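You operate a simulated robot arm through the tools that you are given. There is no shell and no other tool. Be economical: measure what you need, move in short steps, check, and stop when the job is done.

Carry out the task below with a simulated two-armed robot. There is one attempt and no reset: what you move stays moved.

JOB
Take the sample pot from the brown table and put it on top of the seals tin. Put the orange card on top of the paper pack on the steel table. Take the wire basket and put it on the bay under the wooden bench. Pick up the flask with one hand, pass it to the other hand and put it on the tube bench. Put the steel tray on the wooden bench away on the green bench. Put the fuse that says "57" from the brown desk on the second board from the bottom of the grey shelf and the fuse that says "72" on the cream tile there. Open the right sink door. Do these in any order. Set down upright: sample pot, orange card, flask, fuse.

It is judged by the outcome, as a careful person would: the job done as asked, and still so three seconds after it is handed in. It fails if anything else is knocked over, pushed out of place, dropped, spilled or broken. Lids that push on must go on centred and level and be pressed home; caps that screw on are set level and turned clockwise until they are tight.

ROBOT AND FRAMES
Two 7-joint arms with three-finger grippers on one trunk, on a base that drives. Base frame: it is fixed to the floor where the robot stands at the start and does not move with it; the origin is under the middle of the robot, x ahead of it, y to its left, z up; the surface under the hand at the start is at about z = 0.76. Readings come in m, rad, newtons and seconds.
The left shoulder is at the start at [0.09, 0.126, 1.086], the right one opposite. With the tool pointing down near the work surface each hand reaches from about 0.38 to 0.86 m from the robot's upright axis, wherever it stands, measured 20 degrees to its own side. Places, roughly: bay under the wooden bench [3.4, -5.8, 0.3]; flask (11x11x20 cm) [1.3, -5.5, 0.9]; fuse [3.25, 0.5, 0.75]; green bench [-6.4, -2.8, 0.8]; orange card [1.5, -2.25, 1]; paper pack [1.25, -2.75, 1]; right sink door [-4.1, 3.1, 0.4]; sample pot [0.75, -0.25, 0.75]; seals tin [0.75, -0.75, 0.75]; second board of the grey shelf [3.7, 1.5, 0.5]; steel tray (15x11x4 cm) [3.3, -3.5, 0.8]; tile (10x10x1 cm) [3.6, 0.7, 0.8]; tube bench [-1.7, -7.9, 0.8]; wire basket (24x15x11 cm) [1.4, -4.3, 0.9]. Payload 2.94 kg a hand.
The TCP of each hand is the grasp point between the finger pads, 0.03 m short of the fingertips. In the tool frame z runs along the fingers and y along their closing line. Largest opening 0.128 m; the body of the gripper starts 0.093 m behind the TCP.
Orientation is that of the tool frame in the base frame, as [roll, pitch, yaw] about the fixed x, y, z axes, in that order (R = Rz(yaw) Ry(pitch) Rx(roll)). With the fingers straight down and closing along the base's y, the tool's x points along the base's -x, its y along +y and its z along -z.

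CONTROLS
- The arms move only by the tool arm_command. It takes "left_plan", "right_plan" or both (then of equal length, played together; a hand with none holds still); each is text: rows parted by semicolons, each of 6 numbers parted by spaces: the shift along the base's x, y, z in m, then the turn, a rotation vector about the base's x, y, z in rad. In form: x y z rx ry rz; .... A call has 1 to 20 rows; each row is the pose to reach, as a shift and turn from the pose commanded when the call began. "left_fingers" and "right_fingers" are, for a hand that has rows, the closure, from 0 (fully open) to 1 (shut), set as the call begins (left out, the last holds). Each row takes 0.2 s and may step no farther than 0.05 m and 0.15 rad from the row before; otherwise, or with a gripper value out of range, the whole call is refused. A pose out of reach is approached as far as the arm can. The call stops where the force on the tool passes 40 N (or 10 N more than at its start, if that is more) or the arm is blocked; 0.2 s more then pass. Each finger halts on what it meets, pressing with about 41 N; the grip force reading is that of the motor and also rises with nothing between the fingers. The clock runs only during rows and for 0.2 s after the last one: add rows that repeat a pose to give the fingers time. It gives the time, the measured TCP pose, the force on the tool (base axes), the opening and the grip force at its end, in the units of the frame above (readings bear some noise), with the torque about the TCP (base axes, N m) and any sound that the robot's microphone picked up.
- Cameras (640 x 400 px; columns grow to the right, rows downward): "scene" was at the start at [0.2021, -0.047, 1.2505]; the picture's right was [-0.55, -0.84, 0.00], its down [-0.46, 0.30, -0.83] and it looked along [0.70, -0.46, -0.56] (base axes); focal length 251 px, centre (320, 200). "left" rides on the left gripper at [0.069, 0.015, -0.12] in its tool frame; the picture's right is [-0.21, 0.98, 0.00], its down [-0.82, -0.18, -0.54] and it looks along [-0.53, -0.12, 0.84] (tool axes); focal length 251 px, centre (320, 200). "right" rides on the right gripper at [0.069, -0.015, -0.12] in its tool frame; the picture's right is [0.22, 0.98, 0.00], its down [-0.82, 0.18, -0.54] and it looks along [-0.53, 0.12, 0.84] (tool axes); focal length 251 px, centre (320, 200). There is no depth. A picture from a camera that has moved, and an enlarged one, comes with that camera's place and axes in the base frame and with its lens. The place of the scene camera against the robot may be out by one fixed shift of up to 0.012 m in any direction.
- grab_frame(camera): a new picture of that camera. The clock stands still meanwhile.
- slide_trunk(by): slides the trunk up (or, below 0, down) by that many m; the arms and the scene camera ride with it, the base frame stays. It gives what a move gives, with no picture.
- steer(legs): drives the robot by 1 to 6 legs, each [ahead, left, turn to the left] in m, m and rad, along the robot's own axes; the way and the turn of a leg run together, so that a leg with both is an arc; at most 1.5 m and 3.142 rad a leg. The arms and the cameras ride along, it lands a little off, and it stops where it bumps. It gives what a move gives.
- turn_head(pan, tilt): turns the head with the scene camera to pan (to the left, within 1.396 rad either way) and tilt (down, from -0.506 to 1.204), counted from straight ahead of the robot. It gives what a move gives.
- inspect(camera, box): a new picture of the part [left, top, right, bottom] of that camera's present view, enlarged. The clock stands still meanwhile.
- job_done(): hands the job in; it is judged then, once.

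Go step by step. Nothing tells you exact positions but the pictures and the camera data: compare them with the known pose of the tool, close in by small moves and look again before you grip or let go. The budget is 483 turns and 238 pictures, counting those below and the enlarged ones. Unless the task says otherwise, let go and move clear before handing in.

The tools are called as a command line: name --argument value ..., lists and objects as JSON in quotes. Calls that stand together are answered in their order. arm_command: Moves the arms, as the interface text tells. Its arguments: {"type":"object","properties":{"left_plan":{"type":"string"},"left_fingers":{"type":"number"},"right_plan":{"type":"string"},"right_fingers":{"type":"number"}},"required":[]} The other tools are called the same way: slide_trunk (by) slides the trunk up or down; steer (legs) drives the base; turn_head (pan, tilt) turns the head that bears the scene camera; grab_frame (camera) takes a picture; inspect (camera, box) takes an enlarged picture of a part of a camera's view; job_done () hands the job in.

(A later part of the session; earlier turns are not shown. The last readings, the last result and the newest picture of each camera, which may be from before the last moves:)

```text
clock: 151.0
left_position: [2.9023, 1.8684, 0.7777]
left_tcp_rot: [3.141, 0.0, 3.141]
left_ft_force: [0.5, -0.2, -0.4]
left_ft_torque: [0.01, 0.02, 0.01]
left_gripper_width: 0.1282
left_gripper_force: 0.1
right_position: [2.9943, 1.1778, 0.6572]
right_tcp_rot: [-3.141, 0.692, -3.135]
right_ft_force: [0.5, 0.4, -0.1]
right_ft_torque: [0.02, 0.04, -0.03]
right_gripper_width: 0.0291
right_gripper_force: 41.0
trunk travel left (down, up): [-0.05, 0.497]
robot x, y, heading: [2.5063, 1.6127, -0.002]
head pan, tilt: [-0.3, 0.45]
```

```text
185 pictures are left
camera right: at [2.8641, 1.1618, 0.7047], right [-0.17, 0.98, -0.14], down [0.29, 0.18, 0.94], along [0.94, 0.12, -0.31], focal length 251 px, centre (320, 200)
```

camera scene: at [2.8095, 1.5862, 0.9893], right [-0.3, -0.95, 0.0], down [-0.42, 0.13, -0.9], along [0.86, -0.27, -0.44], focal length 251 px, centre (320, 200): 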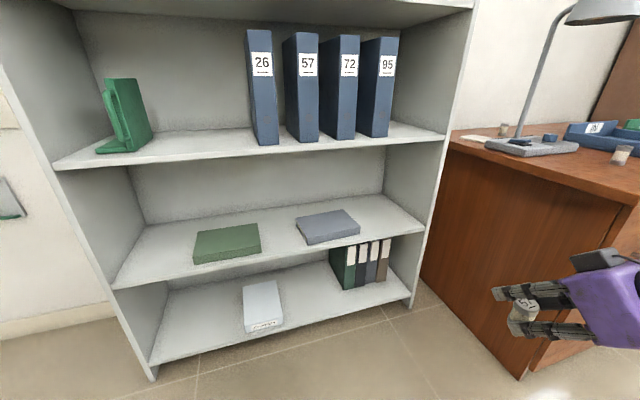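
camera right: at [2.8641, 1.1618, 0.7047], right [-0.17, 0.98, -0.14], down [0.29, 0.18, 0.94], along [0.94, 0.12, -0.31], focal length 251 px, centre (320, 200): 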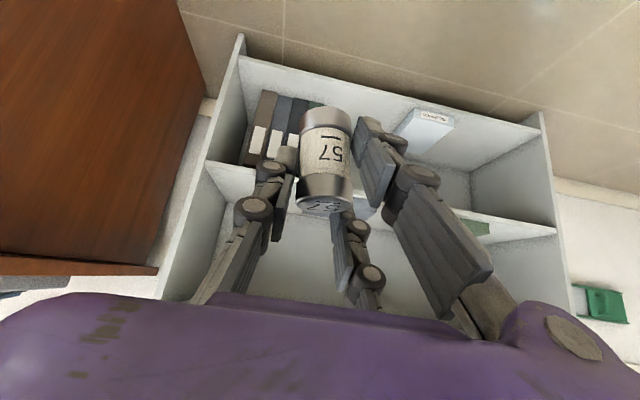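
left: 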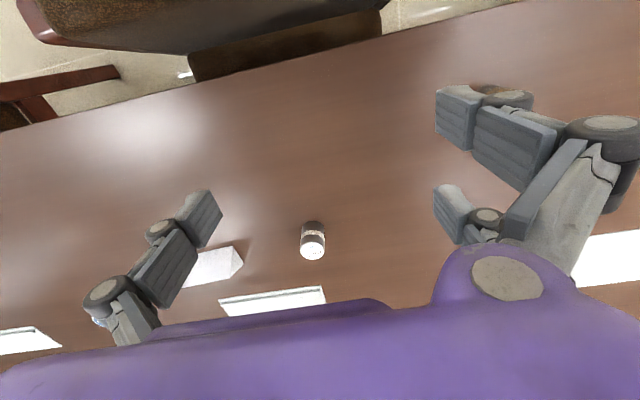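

Free space is at the right front of the second board. I drive ahead and then bring the hand to the shelf's mouth.

steer --legs '[[0.33, -0.04, 0]]'

arm_command --right_plan "0.01 0 -0.03 0 0 0; 0.02 -0.01 -0.06 0 0 0; 0.04 -0.02 -0.08 0 0 0; 0.04 -0.02 -0.08 0 0 0"

grab_frame --camera "right"

grab_frame --camera "scene"

```text
clock: 153.2
left_position: [3.2337, 1.8251, 0.7777]
left_tcp_rot: [3.14, 0.001, 3.139]
left_ft_force: [-0.3, 1.8, -0.8]
left_ft_torque: [0.01, -0.04, 0.0]
left_gripper_width: 0.128
left_gripper_force: 0.0
right_position: [3.322, 1.1347, 0.6568]
right_tcp_rot: [-3.14, 0.692, -3.139]
right_ft_force: [0.2, -0.8, 0.0]
right_ft_torque: [0.0, 0.0, 0.02]
right_gripper_width: 0.0292
right_gripper_force: 41.2
trunk travel left (down, up): [-0.05, 0.497]
robot x, y, heading: [2.8368, 1.5688, -0.007]
head pan, tilt: [-0.3, 0.45]
```

```text
clock: 154.2
left_position: [3.2353, 1.8263, 0.7785]
left_tcp_rot: [3.139, 0.003, 3.138]
left_ft_force: [-0.1, -0.1, 0.1]
left_ft_torque: [-0.02, 0.01, -0.01]
left_gripper_width: 0.1278
left_gripper_force: 0.1
right_position: [3.3599, 1.1148, 0.5783]
right_tcp_rot: [-3.14, 0.694, -3.141]
right_ft_force: [0.2, 0.3, -0.6]
right_ft_torque: [0.03, -0.03, -0.02]
right_gripper_width: 0.0294
right_gripper_force: 41.3
trunk travel left (down, up): [-0.05, 0.497]
robot x, y, heading: [2.8365, 1.5699, -0.007]
head pan, tilt: [-0.3, 0.45]
```

```text
184 pictures are left
camera right: at [3.2319, 1.0998, 0.6262], right [-0.17, 0.98, -0.14], down [0.29, 0.18, 0.94], along [0.94, 0.12, -0.31], focal length 251 px, centre (320, 200)
```

right: 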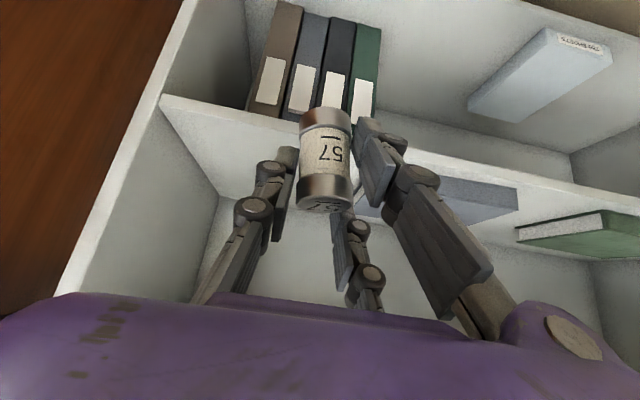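

```text
183 pictures are left
camera scene: at [3.1401, 1.5439, 0.9893], right [-0.3, -0.95, 0.0], down [-0.41, 0.13, -0.9], along [0.86, -0.27, -0.44], focal length 251 px, centre (320, 200)
```

scene: 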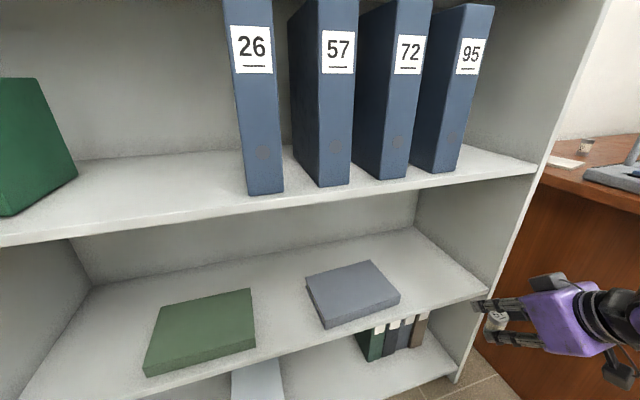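

Triangulation gives the board's front at x≈3.50, z≈0.45. I move the fuse in over the board at y≈1.09.

arm_command --right_plan "0.045 -0.006 0 0 0 0; 0.09 -0.012 0 0 0 0; 0.135 -0.02 -0.01 0 0 0; 0.175 -0.025 -0.02 0 0 0; 0.19 -0.025 -0.03 0 0 0; 0.19 -0.025 -0.03 0 0 0"

grab_frame --camera "right"

grab_frame --camera "scene"

```text
clock: 155.6
left_position: [3.2335, 1.8265, 0.7766]
left_tcp_rot: [3.139, 0.001, 3.138]
left_ft_force: [0.3, 0.5, 0.2]
left_ft_torque: [-0.03, -0.02, -0.03]
left_gripper_width: 0.1281
left_gripper_force: 0.1
right_position: [3.5529, 1.09, 0.5464]
right_tcp_rot: [-3.14, 0.693, -3.138]
right_ft_force: [0.9, 0.0, -1.2]
right_ft_torque: [-0.01, 0.01, -0.03]
right_gripper_width: 0.0295
right_gripper_force: 41.4
trunk travel left (down, up): [-0.05, 0.497]
robot x, y, heading: [2.838, 1.5675, -0.009]
head pan, tilt: [-0.3, 0.45]
```

```text
182 pictures are left
camera right: at [3.4229, 1.0745, 0.5953], right [-0.17, 0.98, -0.14], down [0.29, 0.18, 0.94], along [0.94, 0.12, -0.31], focal length 251 px, centre (320, 200)
```

right: 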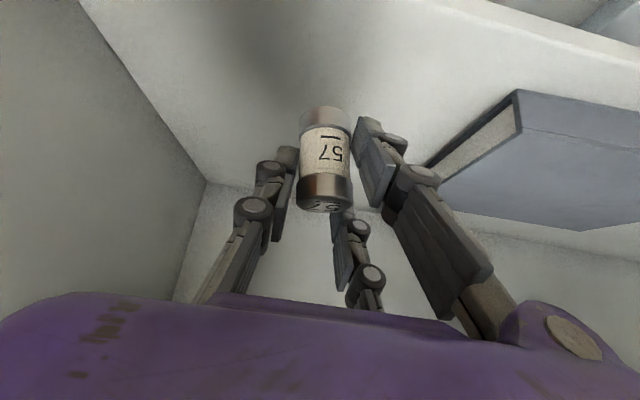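

```text
181 pictures are left
camera scene: at [3.1402, 1.5439, 0.9893], right [-0.3, -0.95, 0.0], down [-0.41, 0.13, -0.9], along [0.86, -0.27, -0.44], focal length 251 px, centre (320, 200)
```

scene: 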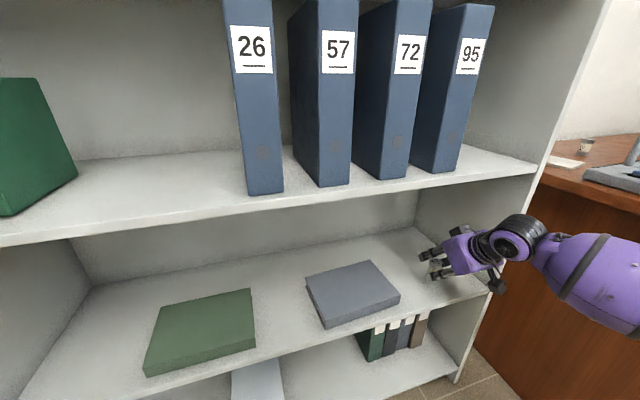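

Over the board with clear room. Lowering slowly.

arm_command --right_plan "0 0 -0.012 0 0 0; 0 0 -0.024 0 0 0; 0 0 -0.036 0 0 0; 0 0 -0.036 0 0 0"

arm_command --right_plan "0 0 -0.003 0 0 0; 0 0 -0.006 0 0 0; 0 0 -0.006 0 0 0"

grab_frame --camera "right"

```text
clock: 156.6
left_position: [3.2342, 1.8268, 0.7773]
left_tcp_rot: [3.141, 0.001, 3.138]
left_ft_force: [0.8, -0.4, 0.3]
left_ft_torque: [0.01, 0.02, 0.03]
left_gripper_width: 0.128
left_gripper_force: 0.1
right_position: [3.5533, 1.09, 0.5092]
right_tcp_rot: [-3.14, 0.693, -3.138]
right_ft_force: [-0.6, -0.1, -0.6]
right_ft_torque: [-0.02, 0.0, 0.0]
right_gripper_width: 0.0294
right_gripper_force: 41.3
trunk travel left (down, up): [-0.05, 0.497]
robot x, y, heading: [2.8368, 1.5728, -0.004]
head pan, tilt: [-0.3, 0.45]
```

```text
clock: 157.4
left_position: [3.2333, 1.828, 0.7772]
left_tcp_rot: [3.141, 0.001, 3.139]
left_ft_force: [0.0, 0.3, 0.6]
left_ft_torque: [-0.03, 0.06, -0.02]
left_gripper_width: 0.1279
left_gripper_force: 0.0
right_position: [3.5544, 1.0908, 0.5082]
right_tcp_rot: [-3.14, 0.699, -3.139]
right_ft_force: [-1.2, -0.9, 12.1]
right_ft_torque: [0.11, 0.11, 0.01]
right_gripper_width: 0.0292
right_gripper_force: 41.0
trunk travel left (down, up): [-0.05, 0.497]
robot x, y, heading: [2.8365, 1.5718, -0.006]
head pan, tilt: [-0.3, 0.45]
```

```text
180 pictures are left
camera right: at [3.4235, 1.075, 0.5552], right [-0.17, 0.98, -0.14], down [0.28, 0.18, 0.94], along [0.94, 0.12, -0.31], focal length 251 px, centre (320, 200)
```

right: 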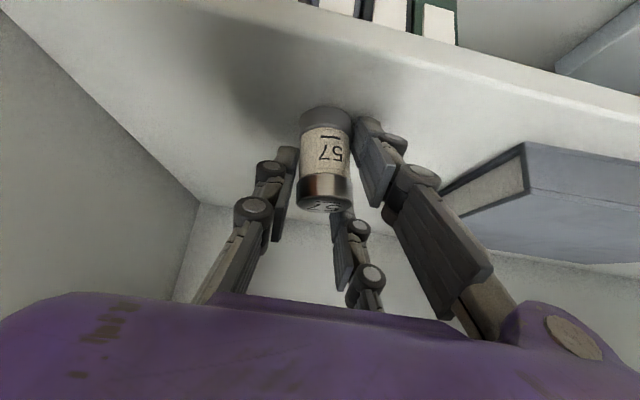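

Touching down. I ease up 2 mm, open and back out along the finger axis.

arm_command --right_plan "0 0 0.002 0 0 0; 0 0 0.002 0 0 0"

arm_command --right_plan "0 0 0 0 0 0; 0 0 0 0 0 0; -0.02 0 0.024 0 0 0; -0.05 0 0.05 0 0 0; -0.09 0 0.05 0 0 0; -0.13 0 0.05 0 0 0; -0.17 0 0.05 0 0 0; -0.2 0 0.05 0 0 0" --right_fingers 0.4

grab_frame --camera "right"

inspect --camera "scene" --box '[380, 220, 520, 320]'

```text
clock: 158.0
left_position: [3.2346, 1.8278, 0.7771]
left_tcp_rot: [-3.141, 0.001, 3.139]
left_ft_force: [-0.1, 0.1, -0.5]
left_ft_torque: [0.02, 0.02, 0.01]
left_gripper_width: 0.1277
left_gripper_force: 0.1
right_position: [3.5525, 1.0907, 0.5074]
right_tcp_rot: [-3.139, 0.695, -3.138]
right_ft_force: [3.6, -0.9, 9.4]
right_ft_torque: [0.08, -0.18, -0.06]
right_gripper_width: 0.0293
right_gripper_force: 41.2
trunk travel left (down, up): [-0.05, 0.497]
robot x, y, heading: [2.8332, 1.5728, -0.005]
head pan, tilt: [-0.3, 0.45]
```

```text
clock: 159.8
left_position: [3.2341, 1.8259, 0.7771]
left_tcp_rot: [3.141, 0.001, 3.137]
left_ft_force: [-0.2, 0.2, -0.6]
left_ft_torque: [0.0, 0.04, -0.02]
left_gripper_width: 0.1283
left_gripper_force: 0.1
right_position: [3.3523, 1.0917, 0.5576]
right_tcp_rot: [-3.14, 0.694, -3.137]
right_ft_force: [0.4, 0.1, -0.4]
right_ft_torque: [0.01, -0.02, 0.0]
right_gripper_width: 0.0766
right_gripper_force: 0.1
trunk travel left (down, up): [-0.05, 0.497]
robot x, y, heading: [2.8362, 1.5693, -0.004]
head pan, tilt: [-0.3, 0.45]
```

```text
179 pictures are left
camera right: at [3.2234, 1.076, 0.6057], right [-0.17, 0.98, -0.14], down [0.29, 0.18, 0.94], along [0.94, 0.12, -0.31], focal length 251 px, centre (320, 200)
```

right: 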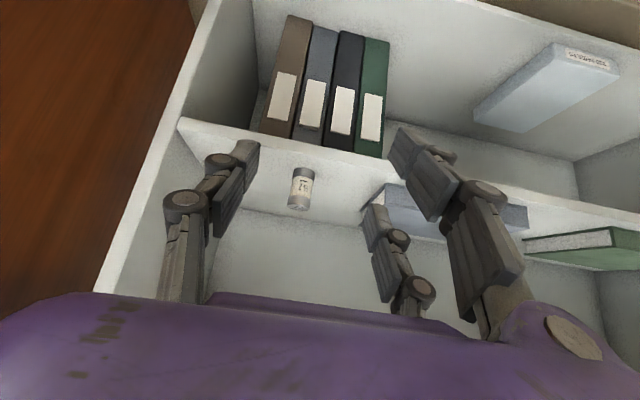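

```text
4.00 times, centred on (450, 270) of scene
camera zoom: at [3.1399, 1.5441, 0.9894], right [-0.3, -0.95, 0.0], down [-0.41, 0.13, -0.9], along [0.86, -0.27, -0.43], focal length 1002 px, centre (-200, -80)
```

zoom: 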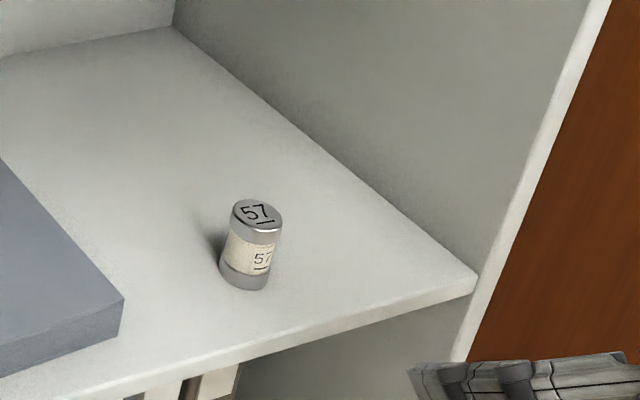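

Fuse 57 stands on the second board. Next, fuse 72 at the back of the desk: I back off, raise the trunk a bit and drive in front of the desk's knee space.

steer --legs '[[-0.42, 0, 0], [0, -1.3, 0]]'

slide_trunk --by 0.16

turn_head --pan 0.1 --tilt 0.35

arm_command --right_plan "0 0 0.05 0 0 0; 0 0 0.1 0 0 0; 0 0 0.15 0 0 0; 0 0 0.2 0 0 0; 0 0 0.25 0 0 0"

grab_frame --camera "scene"

```text
clock: 173.5
left_position: [2.8175, 0.5353, 0.7778]
left_tcp_rot: [3.14, 0.001, -3.14]
left_ft_force: [1.1, 0.9, 0.1]
left_ft_torque: [0.01, 0.02, 0.01]
left_gripper_width: 0.128
left_gripper_force: 0.2
right_position: [2.9406, -0.1996, 0.5566]
right_tcp_rot: [-3.139, 0.693, -3.135]
right_ft_force: [-0.1, 0.2, 1.0]
right_ft_torque: [0.01, 0.0, -0.01]
right_gripper_width: 0.0767
right_gripper_force: 0.0
trunk travel left (down, up): [-0.05, 0.497]
robot x, y, heading: [2.4207, 0.282, -0.003]
head pan, tilt: [-0.3, 0.45]
```

```text
clock: 175.4
left_position: [2.8171, 0.5367, 0.9376]
left_tcp_rot: [3.139, 0.0, -3.141]
left_ft_force: [-0.2, 0.5, -0.5]
left_ft_torque: [-0.03, 0.0, -0.01]
left_gripper_width: 0.1284
left_gripper_force: 0.1
right_position: [2.9398, -0.1985, 0.7166]
right_tcp_rot: [3.141, 0.691, -3.135]
right_ft_force: [-0.2, 0.1, 0.7]
right_ft_torque: [-0.02, -0.01, 0.0]
right_gripper_width: 0.0768
right_gripper_force: 0.1
trunk travel left (down, up): [-0.21, 0.337]
robot x, y, heading: [2.4231, 0.2761, -0.003]
head pan, tilt: [-0.3, 0.45]
```

```text
clock: 176.2
left_position: [2.8181, 0.5351, 0.9363]
left_tcp_rot: [-3.142, 0.002, -3.141]
left_ft_force: [0.6, 0.6, -0.5]
left_ft_torque: [0.03, -0.03, 0.03]
left_gripper_width: 0.1281
left_gripper_force: 0.1
right_position: [2.9401, -0.1983, 0.7157]
right_tcp_rot: [-3.14, 0.692, -3.133]
right_ft_force: [0.9, 0.3, 0.2]
right_ft_torque: [-0.01, -0.01, 0.01]
right_gripper_width: 0.0769
right_gripper_force: 0.1
trunk travel left (down, up): [-0.21, 0.337]
robot x, y, heading: [2.4176, 0.2818, -0.009]
head pan, tilt: [0.099, 0.351]
```

```text
clock: 177.4
left_position: [2.8173, 0.5363, 0.9368]
left_tcp_rot: [-3.141, 0.001, -3.141]
left_ft_force: [-0.6, 0.0, -0.1]
left_ft_torque: [0.02, 0.0, -0.03]
left_gripper_width: 0.1281
left_gripper_force: 0.1
right_position: [2.9411, -0.1981, 0.967]
right_tcp_rot: [-3.141, 0.69, -3.133]
right_ft_force: [-0.6, -1.0, -0.5]
right_ft_torque: [-0.03, -0.02, -0.01]
right_gripper_width: 0.0767
right_gripper_force: 0.0
trunk travel left (down, up): [-0.21, 0.337]
robot x, y, heading: [2.421, 0.2791, 0.005]
head pan, tilt: [0.099, 0.351]
```

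```text
177 pictures are left
camera scene: at [2.6688, 0.2901, 1.1788], right [0.1, -1.0, 0.0], down [-0.34, -0.03, -0.94], along [0.93, 0.09, -0.34], focal length 251 px, centre (320, 200)
```

scene: 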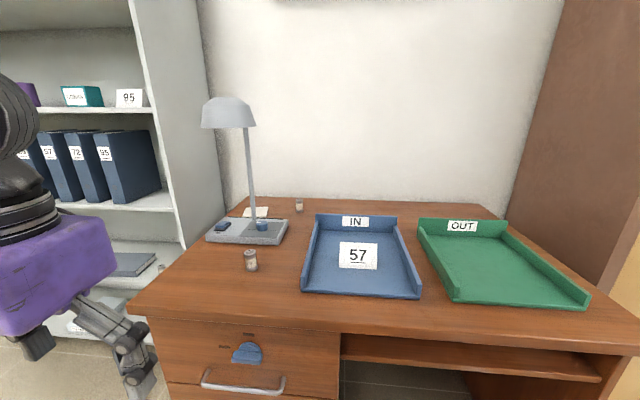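

The lamp head overhangs near [3.38, 0.61], leaving the way to the back fuse free from the south-west. I check its number.

inspect --camera "scene" --box '[230, 190, 320, 250]'

```text
6.67 times, centred on (275, 220) of scene
camera zoom: at [2.6688, 0.2901, 1.1788], right [0.1, -1.0, 0.0], down [-0.34, -0.03, -0.94], along [0.93, 0.09, -0.34], focal length 1671 px, centre (620, 67)
```

zoom: 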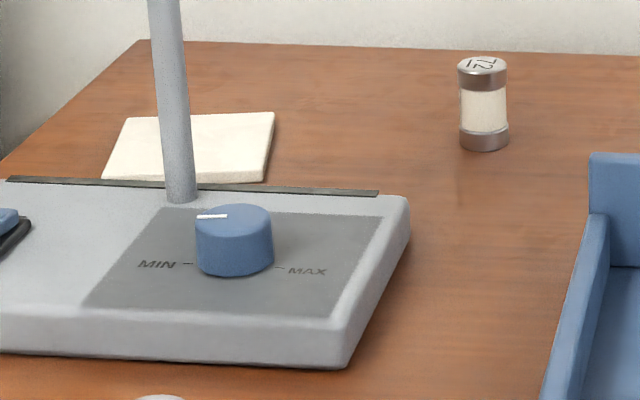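

It reads 72 upside down. I back up a little, then stretch the right arm out to its side with the hand turned along it, ready for a turned approach.

steer --legs '[[-0.3, 0, 0]]'

arm_command --right_plan "0.02 -0.03 0 0 0 -0.14; 0.04 -0.06 0 0 0 -0.28; 0.06 -0.09 0 0 0 -0.42; 0.09 -0.12 0 0 0 -0.56; 0.11 -0.15 0 0 0 -0.7; 0.13 -0.19 -0.01 0 0 -0.7; 0.15 -0.23 -0.02 0 0 -0.7; 0.15 -0.24 -0.02 0 0 -0.7"

```text
clock: 179.4
left_position: [2.522, 0.5385, 0.9377]
left_tcp_rot: [3.142, 0.002, -3.137]
left_ft_force: [0.2, -0.4, 0.3]
left_ft_torque: [0.0, -0.01, 0.01]
left_gripper_width: 0.1278
left_gripper_force: 0.2
right_position: [2.6515, -0.196, 0.967]
right_tcp_rot: [-3.14, 0.693, -3.128]
right_ft_force: [-0.3, -0.2, 0.6]
right_ft_torque: [0.04, -0.01, 0.01]
right_gripper_width: 0.077
right_gripper_force: 0.1
trunk travel left (down, up): [-0.21, 0.337]
robot x, y, heading: [2.1295, 0.2784, 0.004]
head pan, tilt: [0.099, 0.351]
```

```text
clock: 181.2
left_position: [2.5218, 0.5372, 0.937]
left_tcp_rot: [3.139, 0.0, -3.137]
left_ft_force: [0.1, 0.2, 0.1]
left_ft_torque: [0.01, 0.06, -0.02]
left_gripper_width: 0.1281
left_gripper_force: 0.1
right_position: [2.8002, -0.4388, 0.9466]
right_tcp_rot: [-3.141, 0.692, 2.453]
right_ft_force: [0.1, 0.4, -0.4]
right_ft_torque: [-0.01, 0.03, 0.0]
right_gripper_width: 0.0771
right_gripper_force: 0.0
trunk travel left (down, up): [-0.21, 0.337]
robot x, y, heading: [2.1243, 0.2814, 0.004]
head pan, tilt: [0.099, 0.351]
```

Reach of 0.99 m works with the tilt. I turn the base left by 1.05 rad and shift, then look before moving in.

steer --legs '[[0, 0, 1.05], [-0.089, -0.247, 0]]'

turn_head --pan -0.75 --tilt 0.4

arm_command --right_plan "0 0 0 0 0 0; 0 0 0 0 0 0; 0 0 0 0 0 0; 0 0 0 0 0 0" --right_fingers 0.45

grab_frame --camera "scene"

grab_frame --camera "right"

```text
clock: 186.7
left_position: [2.2731, 0.5509, 0.9381]
left_tcp_rot: [3.139, 0.001, -2.094]
left_ft_force: [-0.5, 0.6, -0.6]
left_ft_torque: [0.02, 0.03, 0.0]
left_gripper_width: 0.1278
left_gripper_force: 0.0
right_position: [3.2549, 0.2985, 0.946]
right_tcp_rot: [-3.139, 0.694, -2.786]
right_ft_force: [0.1, -0.3, -0.6]
right_ft_torque: [0.01, 0.0, -0.01]
right_gripper_width: 0.0769
right_gripper_force: 0.0
trunk travel left (down, up): [-0.21, 0.337]
robot x, y, heading: [2.2984, 0.0774, 1.047]
head pan, tilt: [0.099, 0.351]
```

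```text
clock: 187.8
left_position: [2.273, 0.549, 0.9377]
left_tcp_rot: [-3.142, 0.001, -2.093]
left_ft_force: [0.5, 0.4, -0.4]
left_ft_torque: [0.02, -0.04, -0.01]
left_gripper_width: 0.1277
left_gripper_force: 0.1
right_position: [3.2542, 0.3001, 0.9468]
right_tcp_rot: [-3.14, 0.694, -2.787]
right_ft_force: [-0.4, -0.3, -0.4]
right_ft_torque: [-0.01, 0.0, 0.02]
right_gripper_width: 0.0767
right_gripper_force: 0.1
trunk travel left (down, up): [-0.21, 0.337]
robot x, y, heading: [2.2982, 0.0763, 1.048]
head pan, tilt: [-0.75, 0.4]
```

```text
clock: 188.8
left_position: [2.2729, 0.5505, 0.9386]
left_tcp_rot: [3.141, 0.0, -2.095]
left_ft_force: [0.6, 0.3, -0.7]
left_ft_torque: [0.02, -0.02, 0.02]
left_gripper_width: 0.1277
left_gripper_force: 0.0
right_position: [3.2549, 0.2991, 0.9463]
right_tcp_rot: [-3.141, 0.692, -2.788]
right_ft_force: [0.6, 0.3, 0.0]
right_ft_torque: [-0.02, 0.03, -0.02]
right_gripper_width: 0.0704
right_gripper_force: 0.1
trunk travel left (down, up): [-0.21, 0.337]
robot x, y, heading: [2.297, 0.0802, 1.05]
head pan, tilt: [-0.75, 0.4]
```

```text
175 pictures are left
camera scene: at [2.4601, 0.2485, 1.1743], right [0.29, -0.96, 0.0], down [-0.37, -0.11, -0.92], along [0.88, 0.27, -0.39], focal length 251 px, centre (320, 200)
```

scene: 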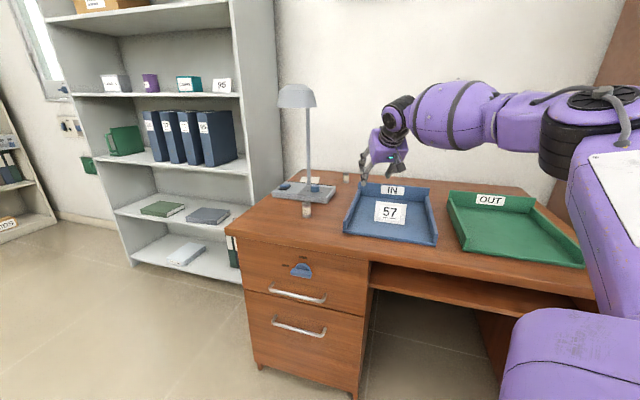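

```text
174 pictures are left
camera right: at [3.1383, 0.2397, 0.9949], right [-0.49, 0.86, -0.14], down [0.21, 0.27, 0.94], along [0.84, 0.44, -0.31], focal length 251 px, centre (320, 200)
```

right: 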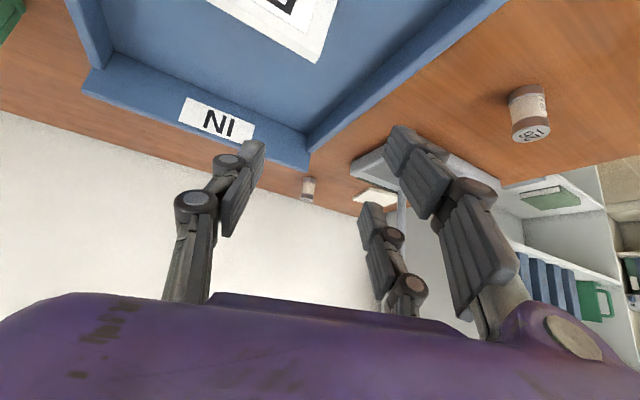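

Fuse 72 is at about [3.653, 0.473]. I move the base so the hand comes just short of it, above.

steer --legs '[[0.268, -0.192, 0]]'

arm_command --right_plan "0 0 0 0 0 0"

grab_frame --camera "right"

grab_frame --camera "scene"

```text
clock: 191.2
left_position: [2.5733, 0.6872, 0.9364]
left_tcp_rot: [3.14, 0.0, -2.092]
left_ft_force: [0.2, 0.2, -0.5]
left_ft_torque: [-0.02, 0.0, -0.01]
left_gripper_width: 0.1281
left_gripper_force: 0.1
right_position: [3.5556, 0.4361, 0.9459]
right_tcp_rot: [-3.14, 0.695, -2.785]
right_ft_force: [1.0, -0.3, 0.4]
right_ft_torque: [0.01, -0.03, 0.0]
right_gripper_width: 0.0703
right_gripper_force: 0.2
trunk travel left (down, up): [-0.21, 0.337]
robot x, y, heading: [2.5992, 0.217, 1.045]
head pan, tilt: [-0.75, 0.4]
```

```text
clock: 191.6
left_position: [2.5731, 0.6866, 0.9384]
left_tcp_rot: [3.14, 0.003, -2.093]
left_ft_force: [0.3, 0.2, -0.3]
left_ft_torque: [0.0, 0.04, -0.01]
left_gripper_width: 0.1281
left_gripper_force: 0.0
right_position: [3.556, 0.4367, 0.9468]
right_tcp_rot: [-3.139, 0.694, -2.786]
right_ft_force: [-0.1, -0.7, 0.4]
right_ft_torque: [0.0, -0.01, -0.02]
right_gripper_width: 0.0704
right_gripper_force: 0.1
trunk travel left (down, up): [-0.21, 0.337]
robot x, y, heading: [2.5967, 0.2165, 1.048]
head pan, tilt: [-0.75, 0.4]
```

```text
173 pictures are left
camera right: at [3.4388, 0.3767, 0.9951], right [-0.49, 0.86, -0.14], down [0.21, 0.27, 0.94], along [0.84, 0.44, -0.31], focal length 251 px, centre (320, 200)
```

right: 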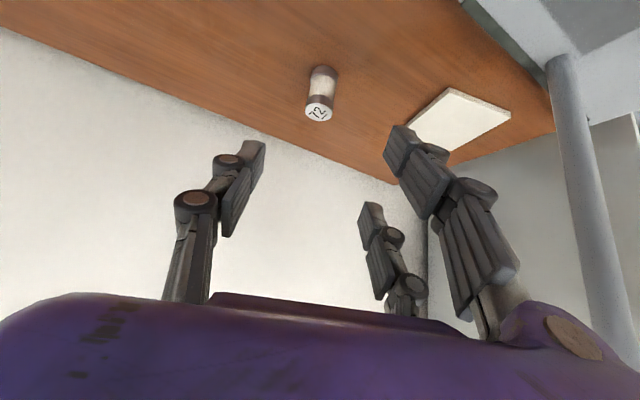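

```text
172 pictures are left
camera scene: at [2.7606, 0.385, 1.1743], right [0.29, -0.96, 0.0], down [-0.37, -0.11, -0.92], along [0.88, 0.27, -0.39], focal length 251 px, centre (320, 200)
```

scene: 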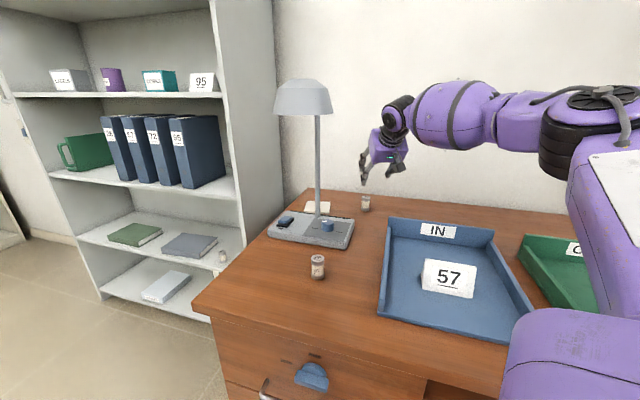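

It reads 72. I advance along the finger axis to the fuse.

arm_command --right_plan "0.025 0.009 -0.033 0 0 0; 0.05 0.018 -0.067 0 0 0; 0.075 0.027 -0.1 0 0 0; 0.095 0.034 -0.126 0 0 0; 0.095 0.034 -0.126 0 0 0"

grab_frame --camera "right"

```text
clock: 192.8
left_position: [2.5705, 0.6871, 0.9363]
left_tcp_rot: [-3.14, 0.003, -2.093]
left_ft_force: [-0.3, 1.3, -0.7]
left_ft_torque: [-0.03, -0.04, 0.01]
left_gripper_width: 0.1279
left_gripper_force: 0.0
right_position: [3.6276, 0.4714, 0.8208]
right_tcp_rot: [-3.14, 0.695, -2.786]
right_ft_force: [-0.3, -0.2, 0.6]
right_ft_torque: [0.0, -0.03, -0.02]
right_gripper_width: 0.0704
right_gripper_force: 0.6
right hand out of reach, approached as far as the arm can: row 4, 5
trunk travel left (down, up): [-0.21, 0.337]
robot x, y, heading: [2.602, 0.218, 1.043]
head pan, tilt: [-0.75, 0.4]
```

```text
171 pictures are left
camera right: at [3.5108, 0.4119, 0.8686], right [-0.49, 0.86, -0.14], down [0.2, 0.27, 0.94], along [0.84, 0.44, -0.31], focal length 251 px, centre (320, 200)
```

right: 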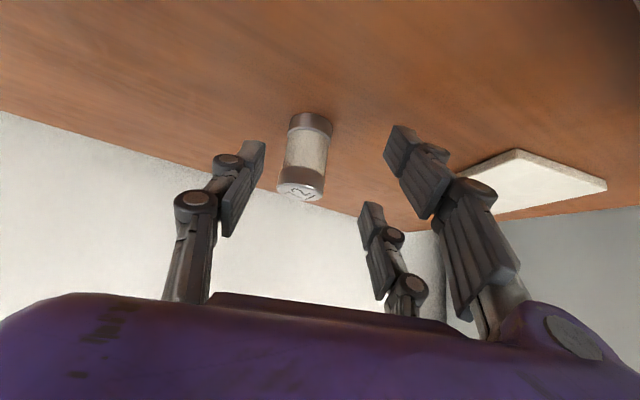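

About 3 cm short of reach. I nudge the base 4 cm toward +x and look again.

steer --legs '[[0.02, -0.035, 0]]'

arm_command --right_plan "0 0 0 0 0 0"

grab_frame --camera "right"

```text
clock: 193.8
left_position: [2.6138, 0.6865, 0.9373]
left_tcp_rot: [3.139, -0.001, -2.092]
left_ft_force: [1.3, 0.2, -0.6]
left_ft_torque: [0.01, 0.04, 0.01]
left_gripper_width: 0.128
left_gripper_force: 0.1
right_position: [3.6704, 0.4699, 0.8176]
right_tcp_rot: [3.141, 0.694, -2.785]
right_ft_force: [0.1, -0.6, -0.5]
right_ft_torque: [0.05, 0.04, 0.02]
right_gripper_width: 0.0703
right_gripper_force: 0.0
trunk travel left (down, up): [-0.21, 0.337]
robot x, y, heading: [2.6372, 0.2148, 1.046]
head pan, tilt: [-0.75, 0.4]
```

```text
clock: 194.2
left_position: [2.6137, 0.6861, 0.9361]
left_tcp_rot: [3.141, 0.002, -2.092]
left_ft_force: [-0.2, 0.2, -0.2]
left_ft_torque: [0.03, 0.01, -0.01]
left_gripper_width: 0.1278
left_gripper_force: 0.1
right_position: [3.6696, 0.47, 0.8193]
right_tcp_rot: [-3.141, 0.693, -2.787]
right_ft_force: [-0.3, -0.4, 0.4]
right_ft_torque: [0.0, -0.02, 0.03]
right_gripper_width: 0.0706
right_gripper_force: 0.1
trunk travel left (down, up): [-0.21, 0.337]
robot x, y, heading: [2.6418, 0.2118, 1.049]
head pan, tilt: [-0.75, 0.4]
```

```text
170 pictures are left
camera right: at [3.553, 0.4103, 0.867], right [-0.49, 0.86, -0.14], down [0.21, 0.27, 0.94], along [0.84, 0.44, -0.31], focal length 251 px, centre (320, 200)
```

right: 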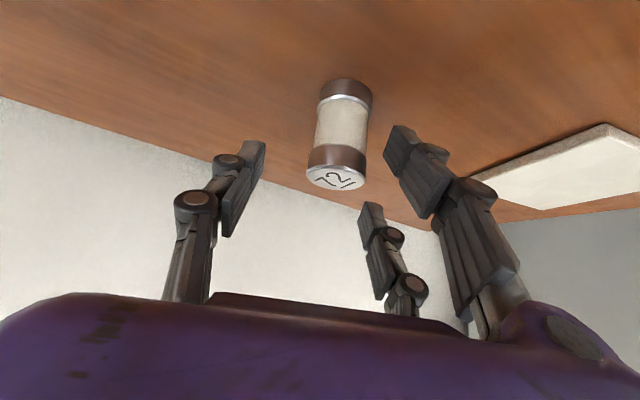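

Fuse sits 8 mm to the side. Small correction, lower, and grip.

arm_command --right_plan "-0.002 0.008 -0.006 0 0 0; -0.002 0.008 -0.012 0 0 0; -0.002 0.008 -0.012 0 0 0"

arm_command --right_plan "0 0 0 0 0 0; 0 0 0 0 0 0; 0 0 0 0 0 0" --right_fingers 1

grab_frame --camera "right"

```text
clock: 195.0
left_position: [2.6122, 0.6871, 0.9374]
left_tcp_rot: [3.142, 0.002, -2.094]
left_ft_force: [-0.1, -0.2, 0.3]
left_ft_torque: [-0.01, -0.01, 0.0]
left_gripper_width: 0.1279
left_gripper_force: 0.0
right_position: [3.6668, 0.4782, 0.8061]
right_tcp_rot: [-3.14, 0.692, -2.783]
right_ft_force: [-1.0, 0.4, -0.6]
right_ft_torque: [-0.04, -0.04, -0.01]
right_gripper_width: 0.0705
right_gripper_force: 0.2
trunk travel left (down, up): [-0.21, 0.337]
robot x, y, heading: [2.6389, 0.2118, 1.047]
head pan, tilt: [-0.75, 0.4]
```

```text
clock: 195.8
left_position: [2.6142, 0.686, 0.9375]
left_tcp_rot: [3.141, 0.002, -2.093]
left_ft_force: [0.4, -0.6, 0.2]
left_ft_torque: [0.02, 0.02, 0.0]
left_gripper_width: 0.1279
left_gripper_force: 0.1
right_position: [3.6681, 0.4767, 0.8066]
right_tcp_rot: [-3.141, 0.694, -2.787]
right_ft_force: [-0.3, 1.4, 2.5]
right_ft_torque: [0.1, 0.05, -0.05]
right_gripper_width: 0.0289
right_gripper_force: 41.1
trunk travel left (down, up): [-0.21, 0.337]
robot x, y, heading: [2.6382, 0.2141, 1.046]
head pan, tilt: [-0.75, 0.4]
```

```text
169 pictures are left
camera right: at [3.5512, 0.4187, 0.855], right [-0.49, 0.86, -0.14], down [0.21, 0.27, 0.94], along [0.84, 0.44, -0.31], focal length 251 px, centre (320, 200)
```

right: 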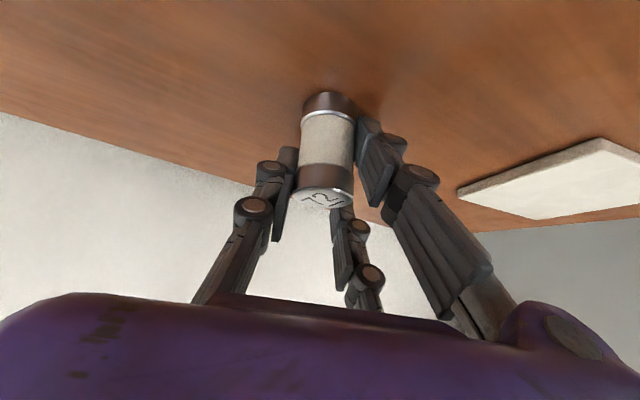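

Fuse 72 is held. For the tile, I'll approach from the north-west between lamp and shelf. I lift out, retreat and drive round.

arm_command --right_plan "0 0 0.04 0 0 0; 0 0 0.08 0 0 0; -0.03 -0.015 0.11 0 0 0; -0.07 -0.03 0.13 0 0 0; -0.11 -0.045 0.14 0 0 0; -0.11 -0.045 0.14 0 0 0"

steer --legs '[[-0.25, 0.29, 0], [0, 0, -1.046], [0, 0.95, 0]]'

grab_frame --camera "right"

```text
clock: 197.2
left_position: [2.6146, 0.6865, 0.9377]
left_tcp_rot: [3.139, 0.0, -2.094]
left_ft_force: [0.5, -0.6, -0.1]
left_ft_torque: [0.0, 0.01, -0.02]
left_gripper_width: 0.1281
left_gripper_force: 0.1
right_position: [3.5585, 0.4371, 0.9452]
right_tcp_rot: [-3.141, 0.69, -2.788]
right_ft_force: [0.4, -0.6, -1.1]
right_ft_torque: [0.01, 0.01, 0.01]
right_gripper_width: 0.029
right_gripper_force: 40.7
right hand out of reach, approached as far as the arm can: row 2
trunk travel left (down, up): [-0.21, 0.337]
robot x, y, heading: [2.6388, 0.2131, 1.046]
head pan, tilt: [-0.75, 0.4]
```

```text
clock: 211.2
left_position: [2.6727, 1.3407, 0.9369]
left_tcp_rot: [3.14, 0.004, 3.129]
left_ft_force: [-0.1, 0.0, 0.2]
left_ft_torque: [0.02, -0.01, -0.04]
left_gripper_width: 0.128
left_gripper_force: 0.0
right_position: [2.9132, 0.394, 0.9468]
right_tcp_rot: [-3.14, 0.694, 2.435]
right_ft_force: [-1.1, -0.6, -1.0]
right_ft_torque: [-0.02, 0.01, 0.01]
right_gripper_width: 0.0286
right_gripper_force: 41.2
trunk travel left (down, up): [-0.21, 0.337]
robot x, y, heading: [2.2738, 1.0912, -0.015]
head pan, tilt: [-0.75, 0.4]
```

```text
168 pictures are left
camera right: at [2.8047, 0.4667, 0.9951], right [0.51, 0.85, -0.14], down [0.34, -0.05, 0.94], along [0.79, -0.53, -0.31], focal length 251 px, centre (320, 200)
```

right: 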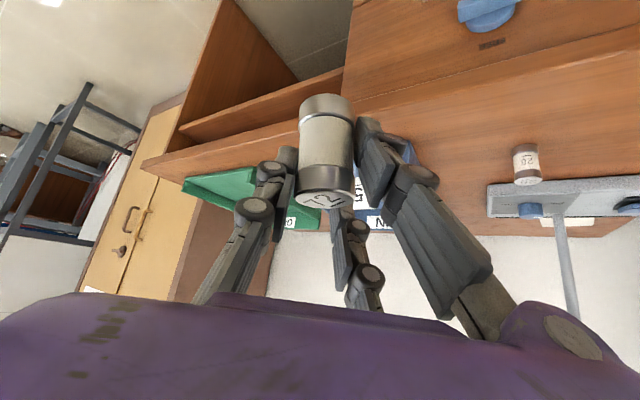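

Moving so the hand approaches the tile along its pointing direction, passing between lamp and shelf.

steer --legs '[[0.0, 0.6, 0.015], [0.29, 0.0, 0]]'

turn_head --pan -0.6 --tilt 0.35

arm_command --right_plan "0 0 0 0 0 0; 0 0 0 0 0 0; 0 0 0 0 0 0"

grab_frame --camera "right"

grab_frame --camera "scene"

```text
clock: 218.6
left_position: [2.9644, 1.9497, 0.9368]
left_tcp_rot: [3.139, 0.0, -3.14]
left_ft_force: [0.1, -0.8, 1.1]
left_ft_torque: [0.02, 0.04, 0.0]
left_gripper_width: 0.1279
left_gripper_force: 0.0
right_position: [3.2218, 1.0058, 0.9475]
right_tcp_rot: [-3.138, 0.693, 2.451]
right_ft_force: [-0.2, 0.4, -0.7]
right_ft_torque: [0.0, 0.03, -0.05]
right_gripper_width: 0.0286
right_gripper_force: 41.5
trunk travel left (down, up): [-0.21, 0.337]
robot x, y, heading: [2.573, 1.6928, 0.0]
head pan, tilt: [-0.75, 0.4]
```

```text
clock: 219.3
left_position: [2.9654, 1.9493, 0.9371]
left_tcp_rot: [3.141, 0.001, -3.139]
left_ft_force: [-0.1, -0.3, 0.9]
left_ft_torque: [0.01, 0.02, 0.01]
left_gripper_width: 0.1279
left_gripper_force: 0.1
right_position: [3.2204, 1.0067, 0.9458]
right_tcp_rot: [3.141, 0.693, 2.45]
right_ft_force: [-0.4, 0.3, -0.7]
right_ft_torque: [-0.01, -0.01, 0.02]
right_gripper_width: 0.0285
right_gripper_force: 40.8
trunk travel left (down, up): [-0.21, 0.337]
robot x, y, heading: [2.5709, 1.6922, 0.001]
head pan, tilt: [-0.6, 0.351]
```

```text
clock: 220.1
left_position: [2.9643, 1.9486, 0.9373]
left_tcp_rot: [3.14, 0.002, -3.139]
left_ft_force: [-0.1, -0.3, 0.4]
left_ft_torque: [0.01, 0.03, 0.0]
left_gripper_width: 0.1282
left_gripper_force: 0.1
right_position: [3.2217, 1.007, 0.9463]
right_tcp_rot: [-3.141, 0.693, 2.45]
right_ft_force: [0.1, 0.2, -0.9]
right_ft_torque: [0.02, -0.04, -0.02]
right_gripper_width: 0.0287
right_gripper_force: 41.8
trunk travel left (down, up): [-0.21, 0.337]
robot x, y, heading: [2.5692, 1.6941, -0.002]
head pan, tilt: [-0.6, 0.351]
```

```text
167 pictures are left
camera right: at [3.1115, 1.0771, 0.995], right [0.5, 0.86, -0.14], down [0.34, -0.04, 0.94], along [0.8, -0.51, -0.31], focal length 251 px, centre (320, 200)
```

right: 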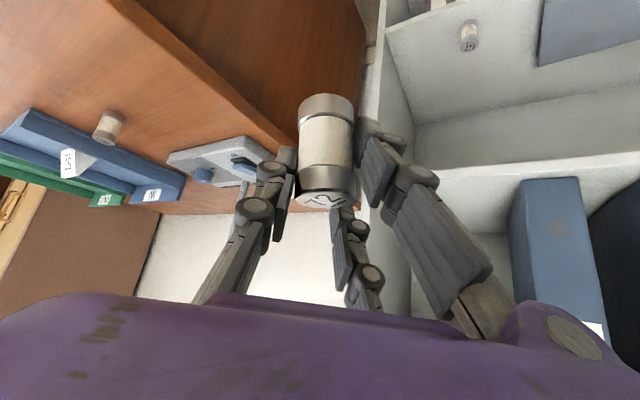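

```text
166 pictures are left
camera scene: at [2.8012, 1.6407, 1.1788], right [-0.56, -0.83, 0.0], down [-0.28, 0.19, -0.94], along [0.78, -0.53, -0.34], focal length 251 px, centre (320, 200)
```

scene: 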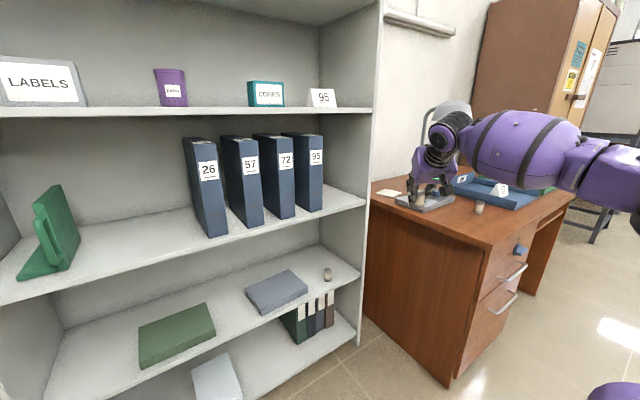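

From here the forearm would cross the lamp post. The south-west stance leaves the forearm on the far side of the lamp, so I'll instead place from there with the hand yawed to point north. First I back off and turn the wrist in free space.

steer --legs '[[-0.45, 0, 0]]'

arm_command --right_plan "0.003 0.018 0 0 0 0.138; 0.006 0.036 0 0 0 0.275; 0.009 0.054 0 0 0 0.413; 0.012 0.073 0 0 0 0.55; 0.015 0.092 0 0 0 0.688; 0.018 0.11 0 0 0 0.825; 0.02 0.128 0 0 0 0.963; 0.021 0.147 0 0 0 1.1; 0.021 0.147 0 0 0 1.1"

grab_frame --camera "scene"

```text
clock: 222.8
left_position: [2.5154, 1.9483, 0.9366]
left_tcp_rot: [3.139, 0.0, -3.139]
left_ft_force: [-0.4, 0.0, 0.6]
left_ft_torque: [-0.01, -0.01, 0.06]
left_gripper_width: 0.1281
left_gripper_force: 0.0
right_position: [2.7715, 1.0063, 0.9474]
right_tcp_rot: [-3.14, 0.694, 2.449]
right_ft_force: [-0.5, 0.3, -1.0]
right_ft_torque: [0.0, -0.01, 0.0]
right_gripper_width: 0.0282
right_gripper_force: 41.3
trunk travel left (down, up): [-0.21, 0.337]
robot x, y, heading: [2.1173, 1.6914, 0.002]
head pan, tilt: [-0.6, 0.351]
```

```text
clock: 224.8
left_position: [2.5159, 1.9496, 0.939]
left_tcp_rot: [3.14, 0.0, -3.141]
left_ft_force: [-0.6, 0.3, -0.4]
left_ft_torque: [0.03, 0.0, 0.0]
left_gripper_width: 0.128
left_gripper_force: 0.1
right_position: [2.7915, 1.1529, 0.9483]
right_tcp_rot: [-3.138, 0.693, -2.73]
right_ft_force: [0.2, 0.3, -0.8]
right_ft_torque: [0.0, -0.01, 0.02]
right_gripper_width: 0.0286
right_gripper_force: 40.9
trunk travel left (down, up): [-0.21, 0.337]
robot x, y, heading: [2.126, 1.6958, -0.005]
head pan, tilt: [-0.6, 0.351]
```

```text
165 pictures are left
camera scene: at [2.3516, 1.6403, 1.1788], right [-0.56, -0.83, 0.0], down [-0.28, 0.19, -0.94], along [0.78, -0.53, -0.34], focal length 251 px, centre (320, 200)
```

scene: 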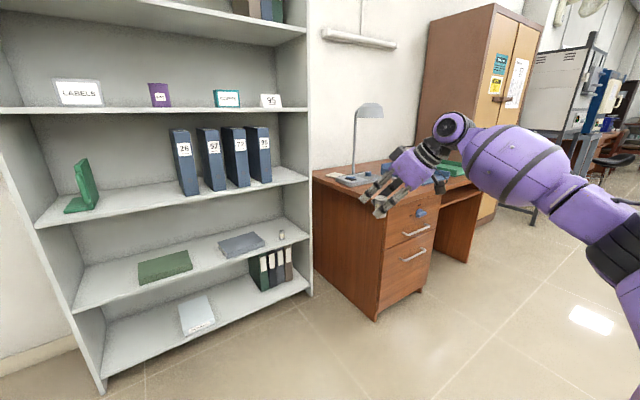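

The wrist turn works. Now I drive round to the south-west of the desk, turn, and come in with the hand south of the tile.

steer --legs '[[0, -1.45, 0], [0, -0.24, 0], [0, 0, 0.99], [0.318, -0.485, 0]]'

turn_head --pan -0.6 --tilt 0.35

arm_command --right_plan "0 0 0 0 0 0; 0 0 0 0 0 0; 0 0 0 0 0 0"

grab_frame --camera "scene"

grab_frame --camera "right"

```text
clock: 247.0
left_position: [2.7047, 0.4903, 0.9376]
left_tcp_rot: [3.14, 0.002, -2.111]
left_ft_force: [-0.1, 0.6, -0.6]
left_ft_torque: [-0.06, -0.01, -0.03]
left_gripper_width: 0.1283
left_gripper_force: 0.1
right_position: [3.529, 0.3178, 0.9474]
right_tcp_rot: [-3.141, 0.693, -1.704]
right_ft_force: [-0.3, 0.3, -1.1]
right_ft_torque: [-0.01, -0.01, -0.02]
right_gripper_width: 0.0283
right_gripper_force: 41.7
trunk travel left (down, up): [-0.21, 0.337]
robot x, y, heading: [2.7197, 0.0176, 1.03]
head pan, tilt: [-0.6, 0.351]
```

```text
clock: 247.6
left_position: [2.7048, 0.4913, 0.9378]
left_tcp_rot: [3.14, 0.002, -2.11]
left_ft_force: [0.0, 0.6, 0.9]
left_ft_torque: [0.0, 0.02, 0.02]
left_gripper_width: 0.1281
left_gripper_force: 0.0
right_position: [3.5286, 0.3183, 0.949]
right_tcp_rot: [-3.14, 0.692, -1.704]
right_ft_force: [-0.6, 0.0, -1.0]
right_ft_torque: [0.05, 0.0, -0.01]
right_gripper_width: 0.0284
right_gripper_force: 40.9
trunk travel left (down, up): [-0.21, 0.337]
robot x, y, heading: [2.7256, 0.0155, 1.031]
head pan, tilt: [-0.6, 0.351]
```

```text
clock: 248.4
left_position: [2.7035, 0.4896, 0.9372]
left_tcp_rot: [3.139, 0.003, -2.11]
left_ft_force: [-0.4, 1.1, 0.4]
left_ft_torque: [0.01, 0.04, 0.02]
left_gripper_width: 0.1278
left_gripper_force: 0.0
right_position: [3.528, 0.3184, 0.9483]
right_tcp_rot: [-3.139, 0.693, -1.703]
right_ft_force: [-0.3, -0.7, -0.4]
right_ft_torque: [0.04, -0.02, -0.02]
right_gripper_width: 0.0284
right_gripper_force: 41.2
trunk travel left (down, up): [-0.21, 0.337]
robot x, y, heading: [2.7228, 0.0165, 1.028]
head pan, tilt: [-0.6, 0.351]
```

```text
164 pictures are left
camera scene: at [2.882, 0.199, 1.1788], right [0.42, -0.91, 0.0], down [-0.31, -0.14, -0.94], along [0.85, 0.39, -0.34], focal length 251 px, centre (320, 200)
```

scene: 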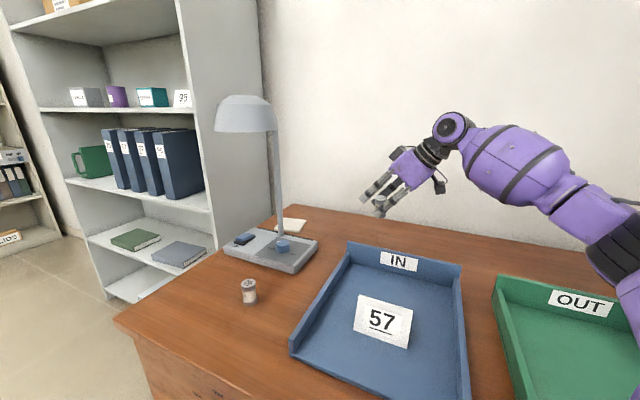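

```text
163 pictures are left
camera right: at [3.5264, 0.1878, 0.9961], right [-0.99, -0.03, -0.14], down [-0.14, 0.31, 0.94], along [0.01, 0.95, -0.31], focal length 251 px, centre (320, 200)
```

right: 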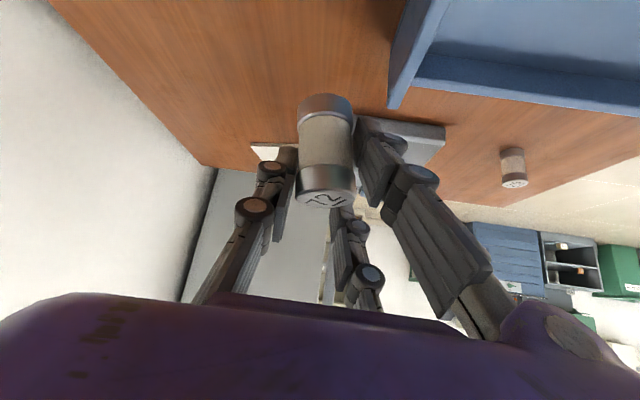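

Good posture. I extend the arm 0.1 m in +x so the hand passes well east of the lamp post.

arm_command --right_plan "0.035 0.005 0 0 0 0; 0.07 0.01 0 0 0 0; 0.105 0.01 0 0 0 0; 0.105 0.01 0 0 0 0"

turn_head --pan -0.6 --tilt 0.9

arm_command --right_plan "0 0 0 0 0 0; 0 0 0 0 0 0; 0 0 0 0 0 0"

grab_frame --camera "scene"

```text
clock: 249.4
left_position: [2.7049, 0.4914, 0.9374]
left_tcp_rot: [3.14, 0.003, -2.109]
left_ft_force: [0.2, 0.7, 0.1]
left_ft_torque: [0.01, -0.01, 0.02]
left_gripper_width: 0.128
left_gripper_force: 0.1
right_position: [3.6334, 0.3287, 0.9467]
right_tcp_rot: [-3.137, 0.692, -1.702]
right_ft_force: [-0.1, 0.4, -1.1]
right_ft_torque: [0.0, 0.0, 0.01]
right_gripper_width: 0.0285
right_gripper_force: 40.9
trunk travel left (down, up): [-0.21, 0.337]
robot x, y, heading: [2.7205, 0.0198, 1.032]
head pan, tilt: [-0.6, 0.351]
```

```text
clock: 250.4
left_position: [2.7043, 0.4904, 0.9382]
left_tcp_rot: [3.141, 0.003, -2.109]
left_ft_force: [-0.8, -1.0, 0.1]
left_ft_torque: [-0.03, 0.02, 0.03]
left_gripper_width: 0.1279
left_gripper_force: 0.1
right_position: [3.6334, 0.3292, 0.9467]
right_tcp_rot: [3.141, 0.694, -1.704]
right_ft_force: [-0.3, 0.4, -0.7]
right_ft_torque: [0.03, 0.0, -0.01]
right_gripper_width: 0.0283
right_gripper_force: 40.9
trunk travel left (down, up): [-0.21, 0.337]
robot x, y, heading: [2.7209, 0.0201, 1.031]
head pan, tilt: [-0.6, 0.901]
```

```text
clock: 251.2
left_position: [2.7037, 0.491, 0.9373]
left_tcp_rot: [3.14, 0.002, -2.111]
left_ft_force: [-0.2, -0.6, 0.2]
left_ft_torque: [-0.02, -0.01, 0.01]
left_gripper_width: 0.1279
left_gripper_force: 0.1
right_position: [3.6329, 0.3286, 0.9474]
right_tcp_rot: [-3.14, 0.693, -1.705]
right_ft_force: [0.4, 0.6, -1.0]
right_ft_torque: [0.01, -0.03, -0.02]
right_gripper_width: 0.0286
right_gripper_force: 41.1
trunk travel left (down, up): [-0.21, 0.337]
robot x, y, heading: [2.7202, 0.0178, 1.032]
head pan, tilt: [-0.6, 0.901]
```

```text
162 pictures are left
camera scene: at [2.8774, 0.1977, 1.1558], right [0.42, -0.91, 0.0], down [-0.51, -0.24, -0.82], along [0.75, 0.35, -0.57], focal length 251 px, centre (320, 200)
```

scene: 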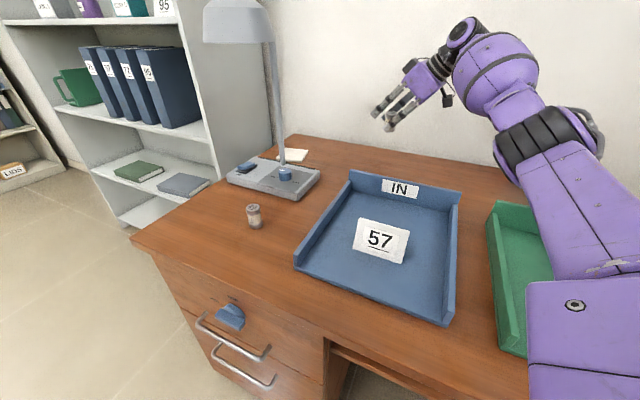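

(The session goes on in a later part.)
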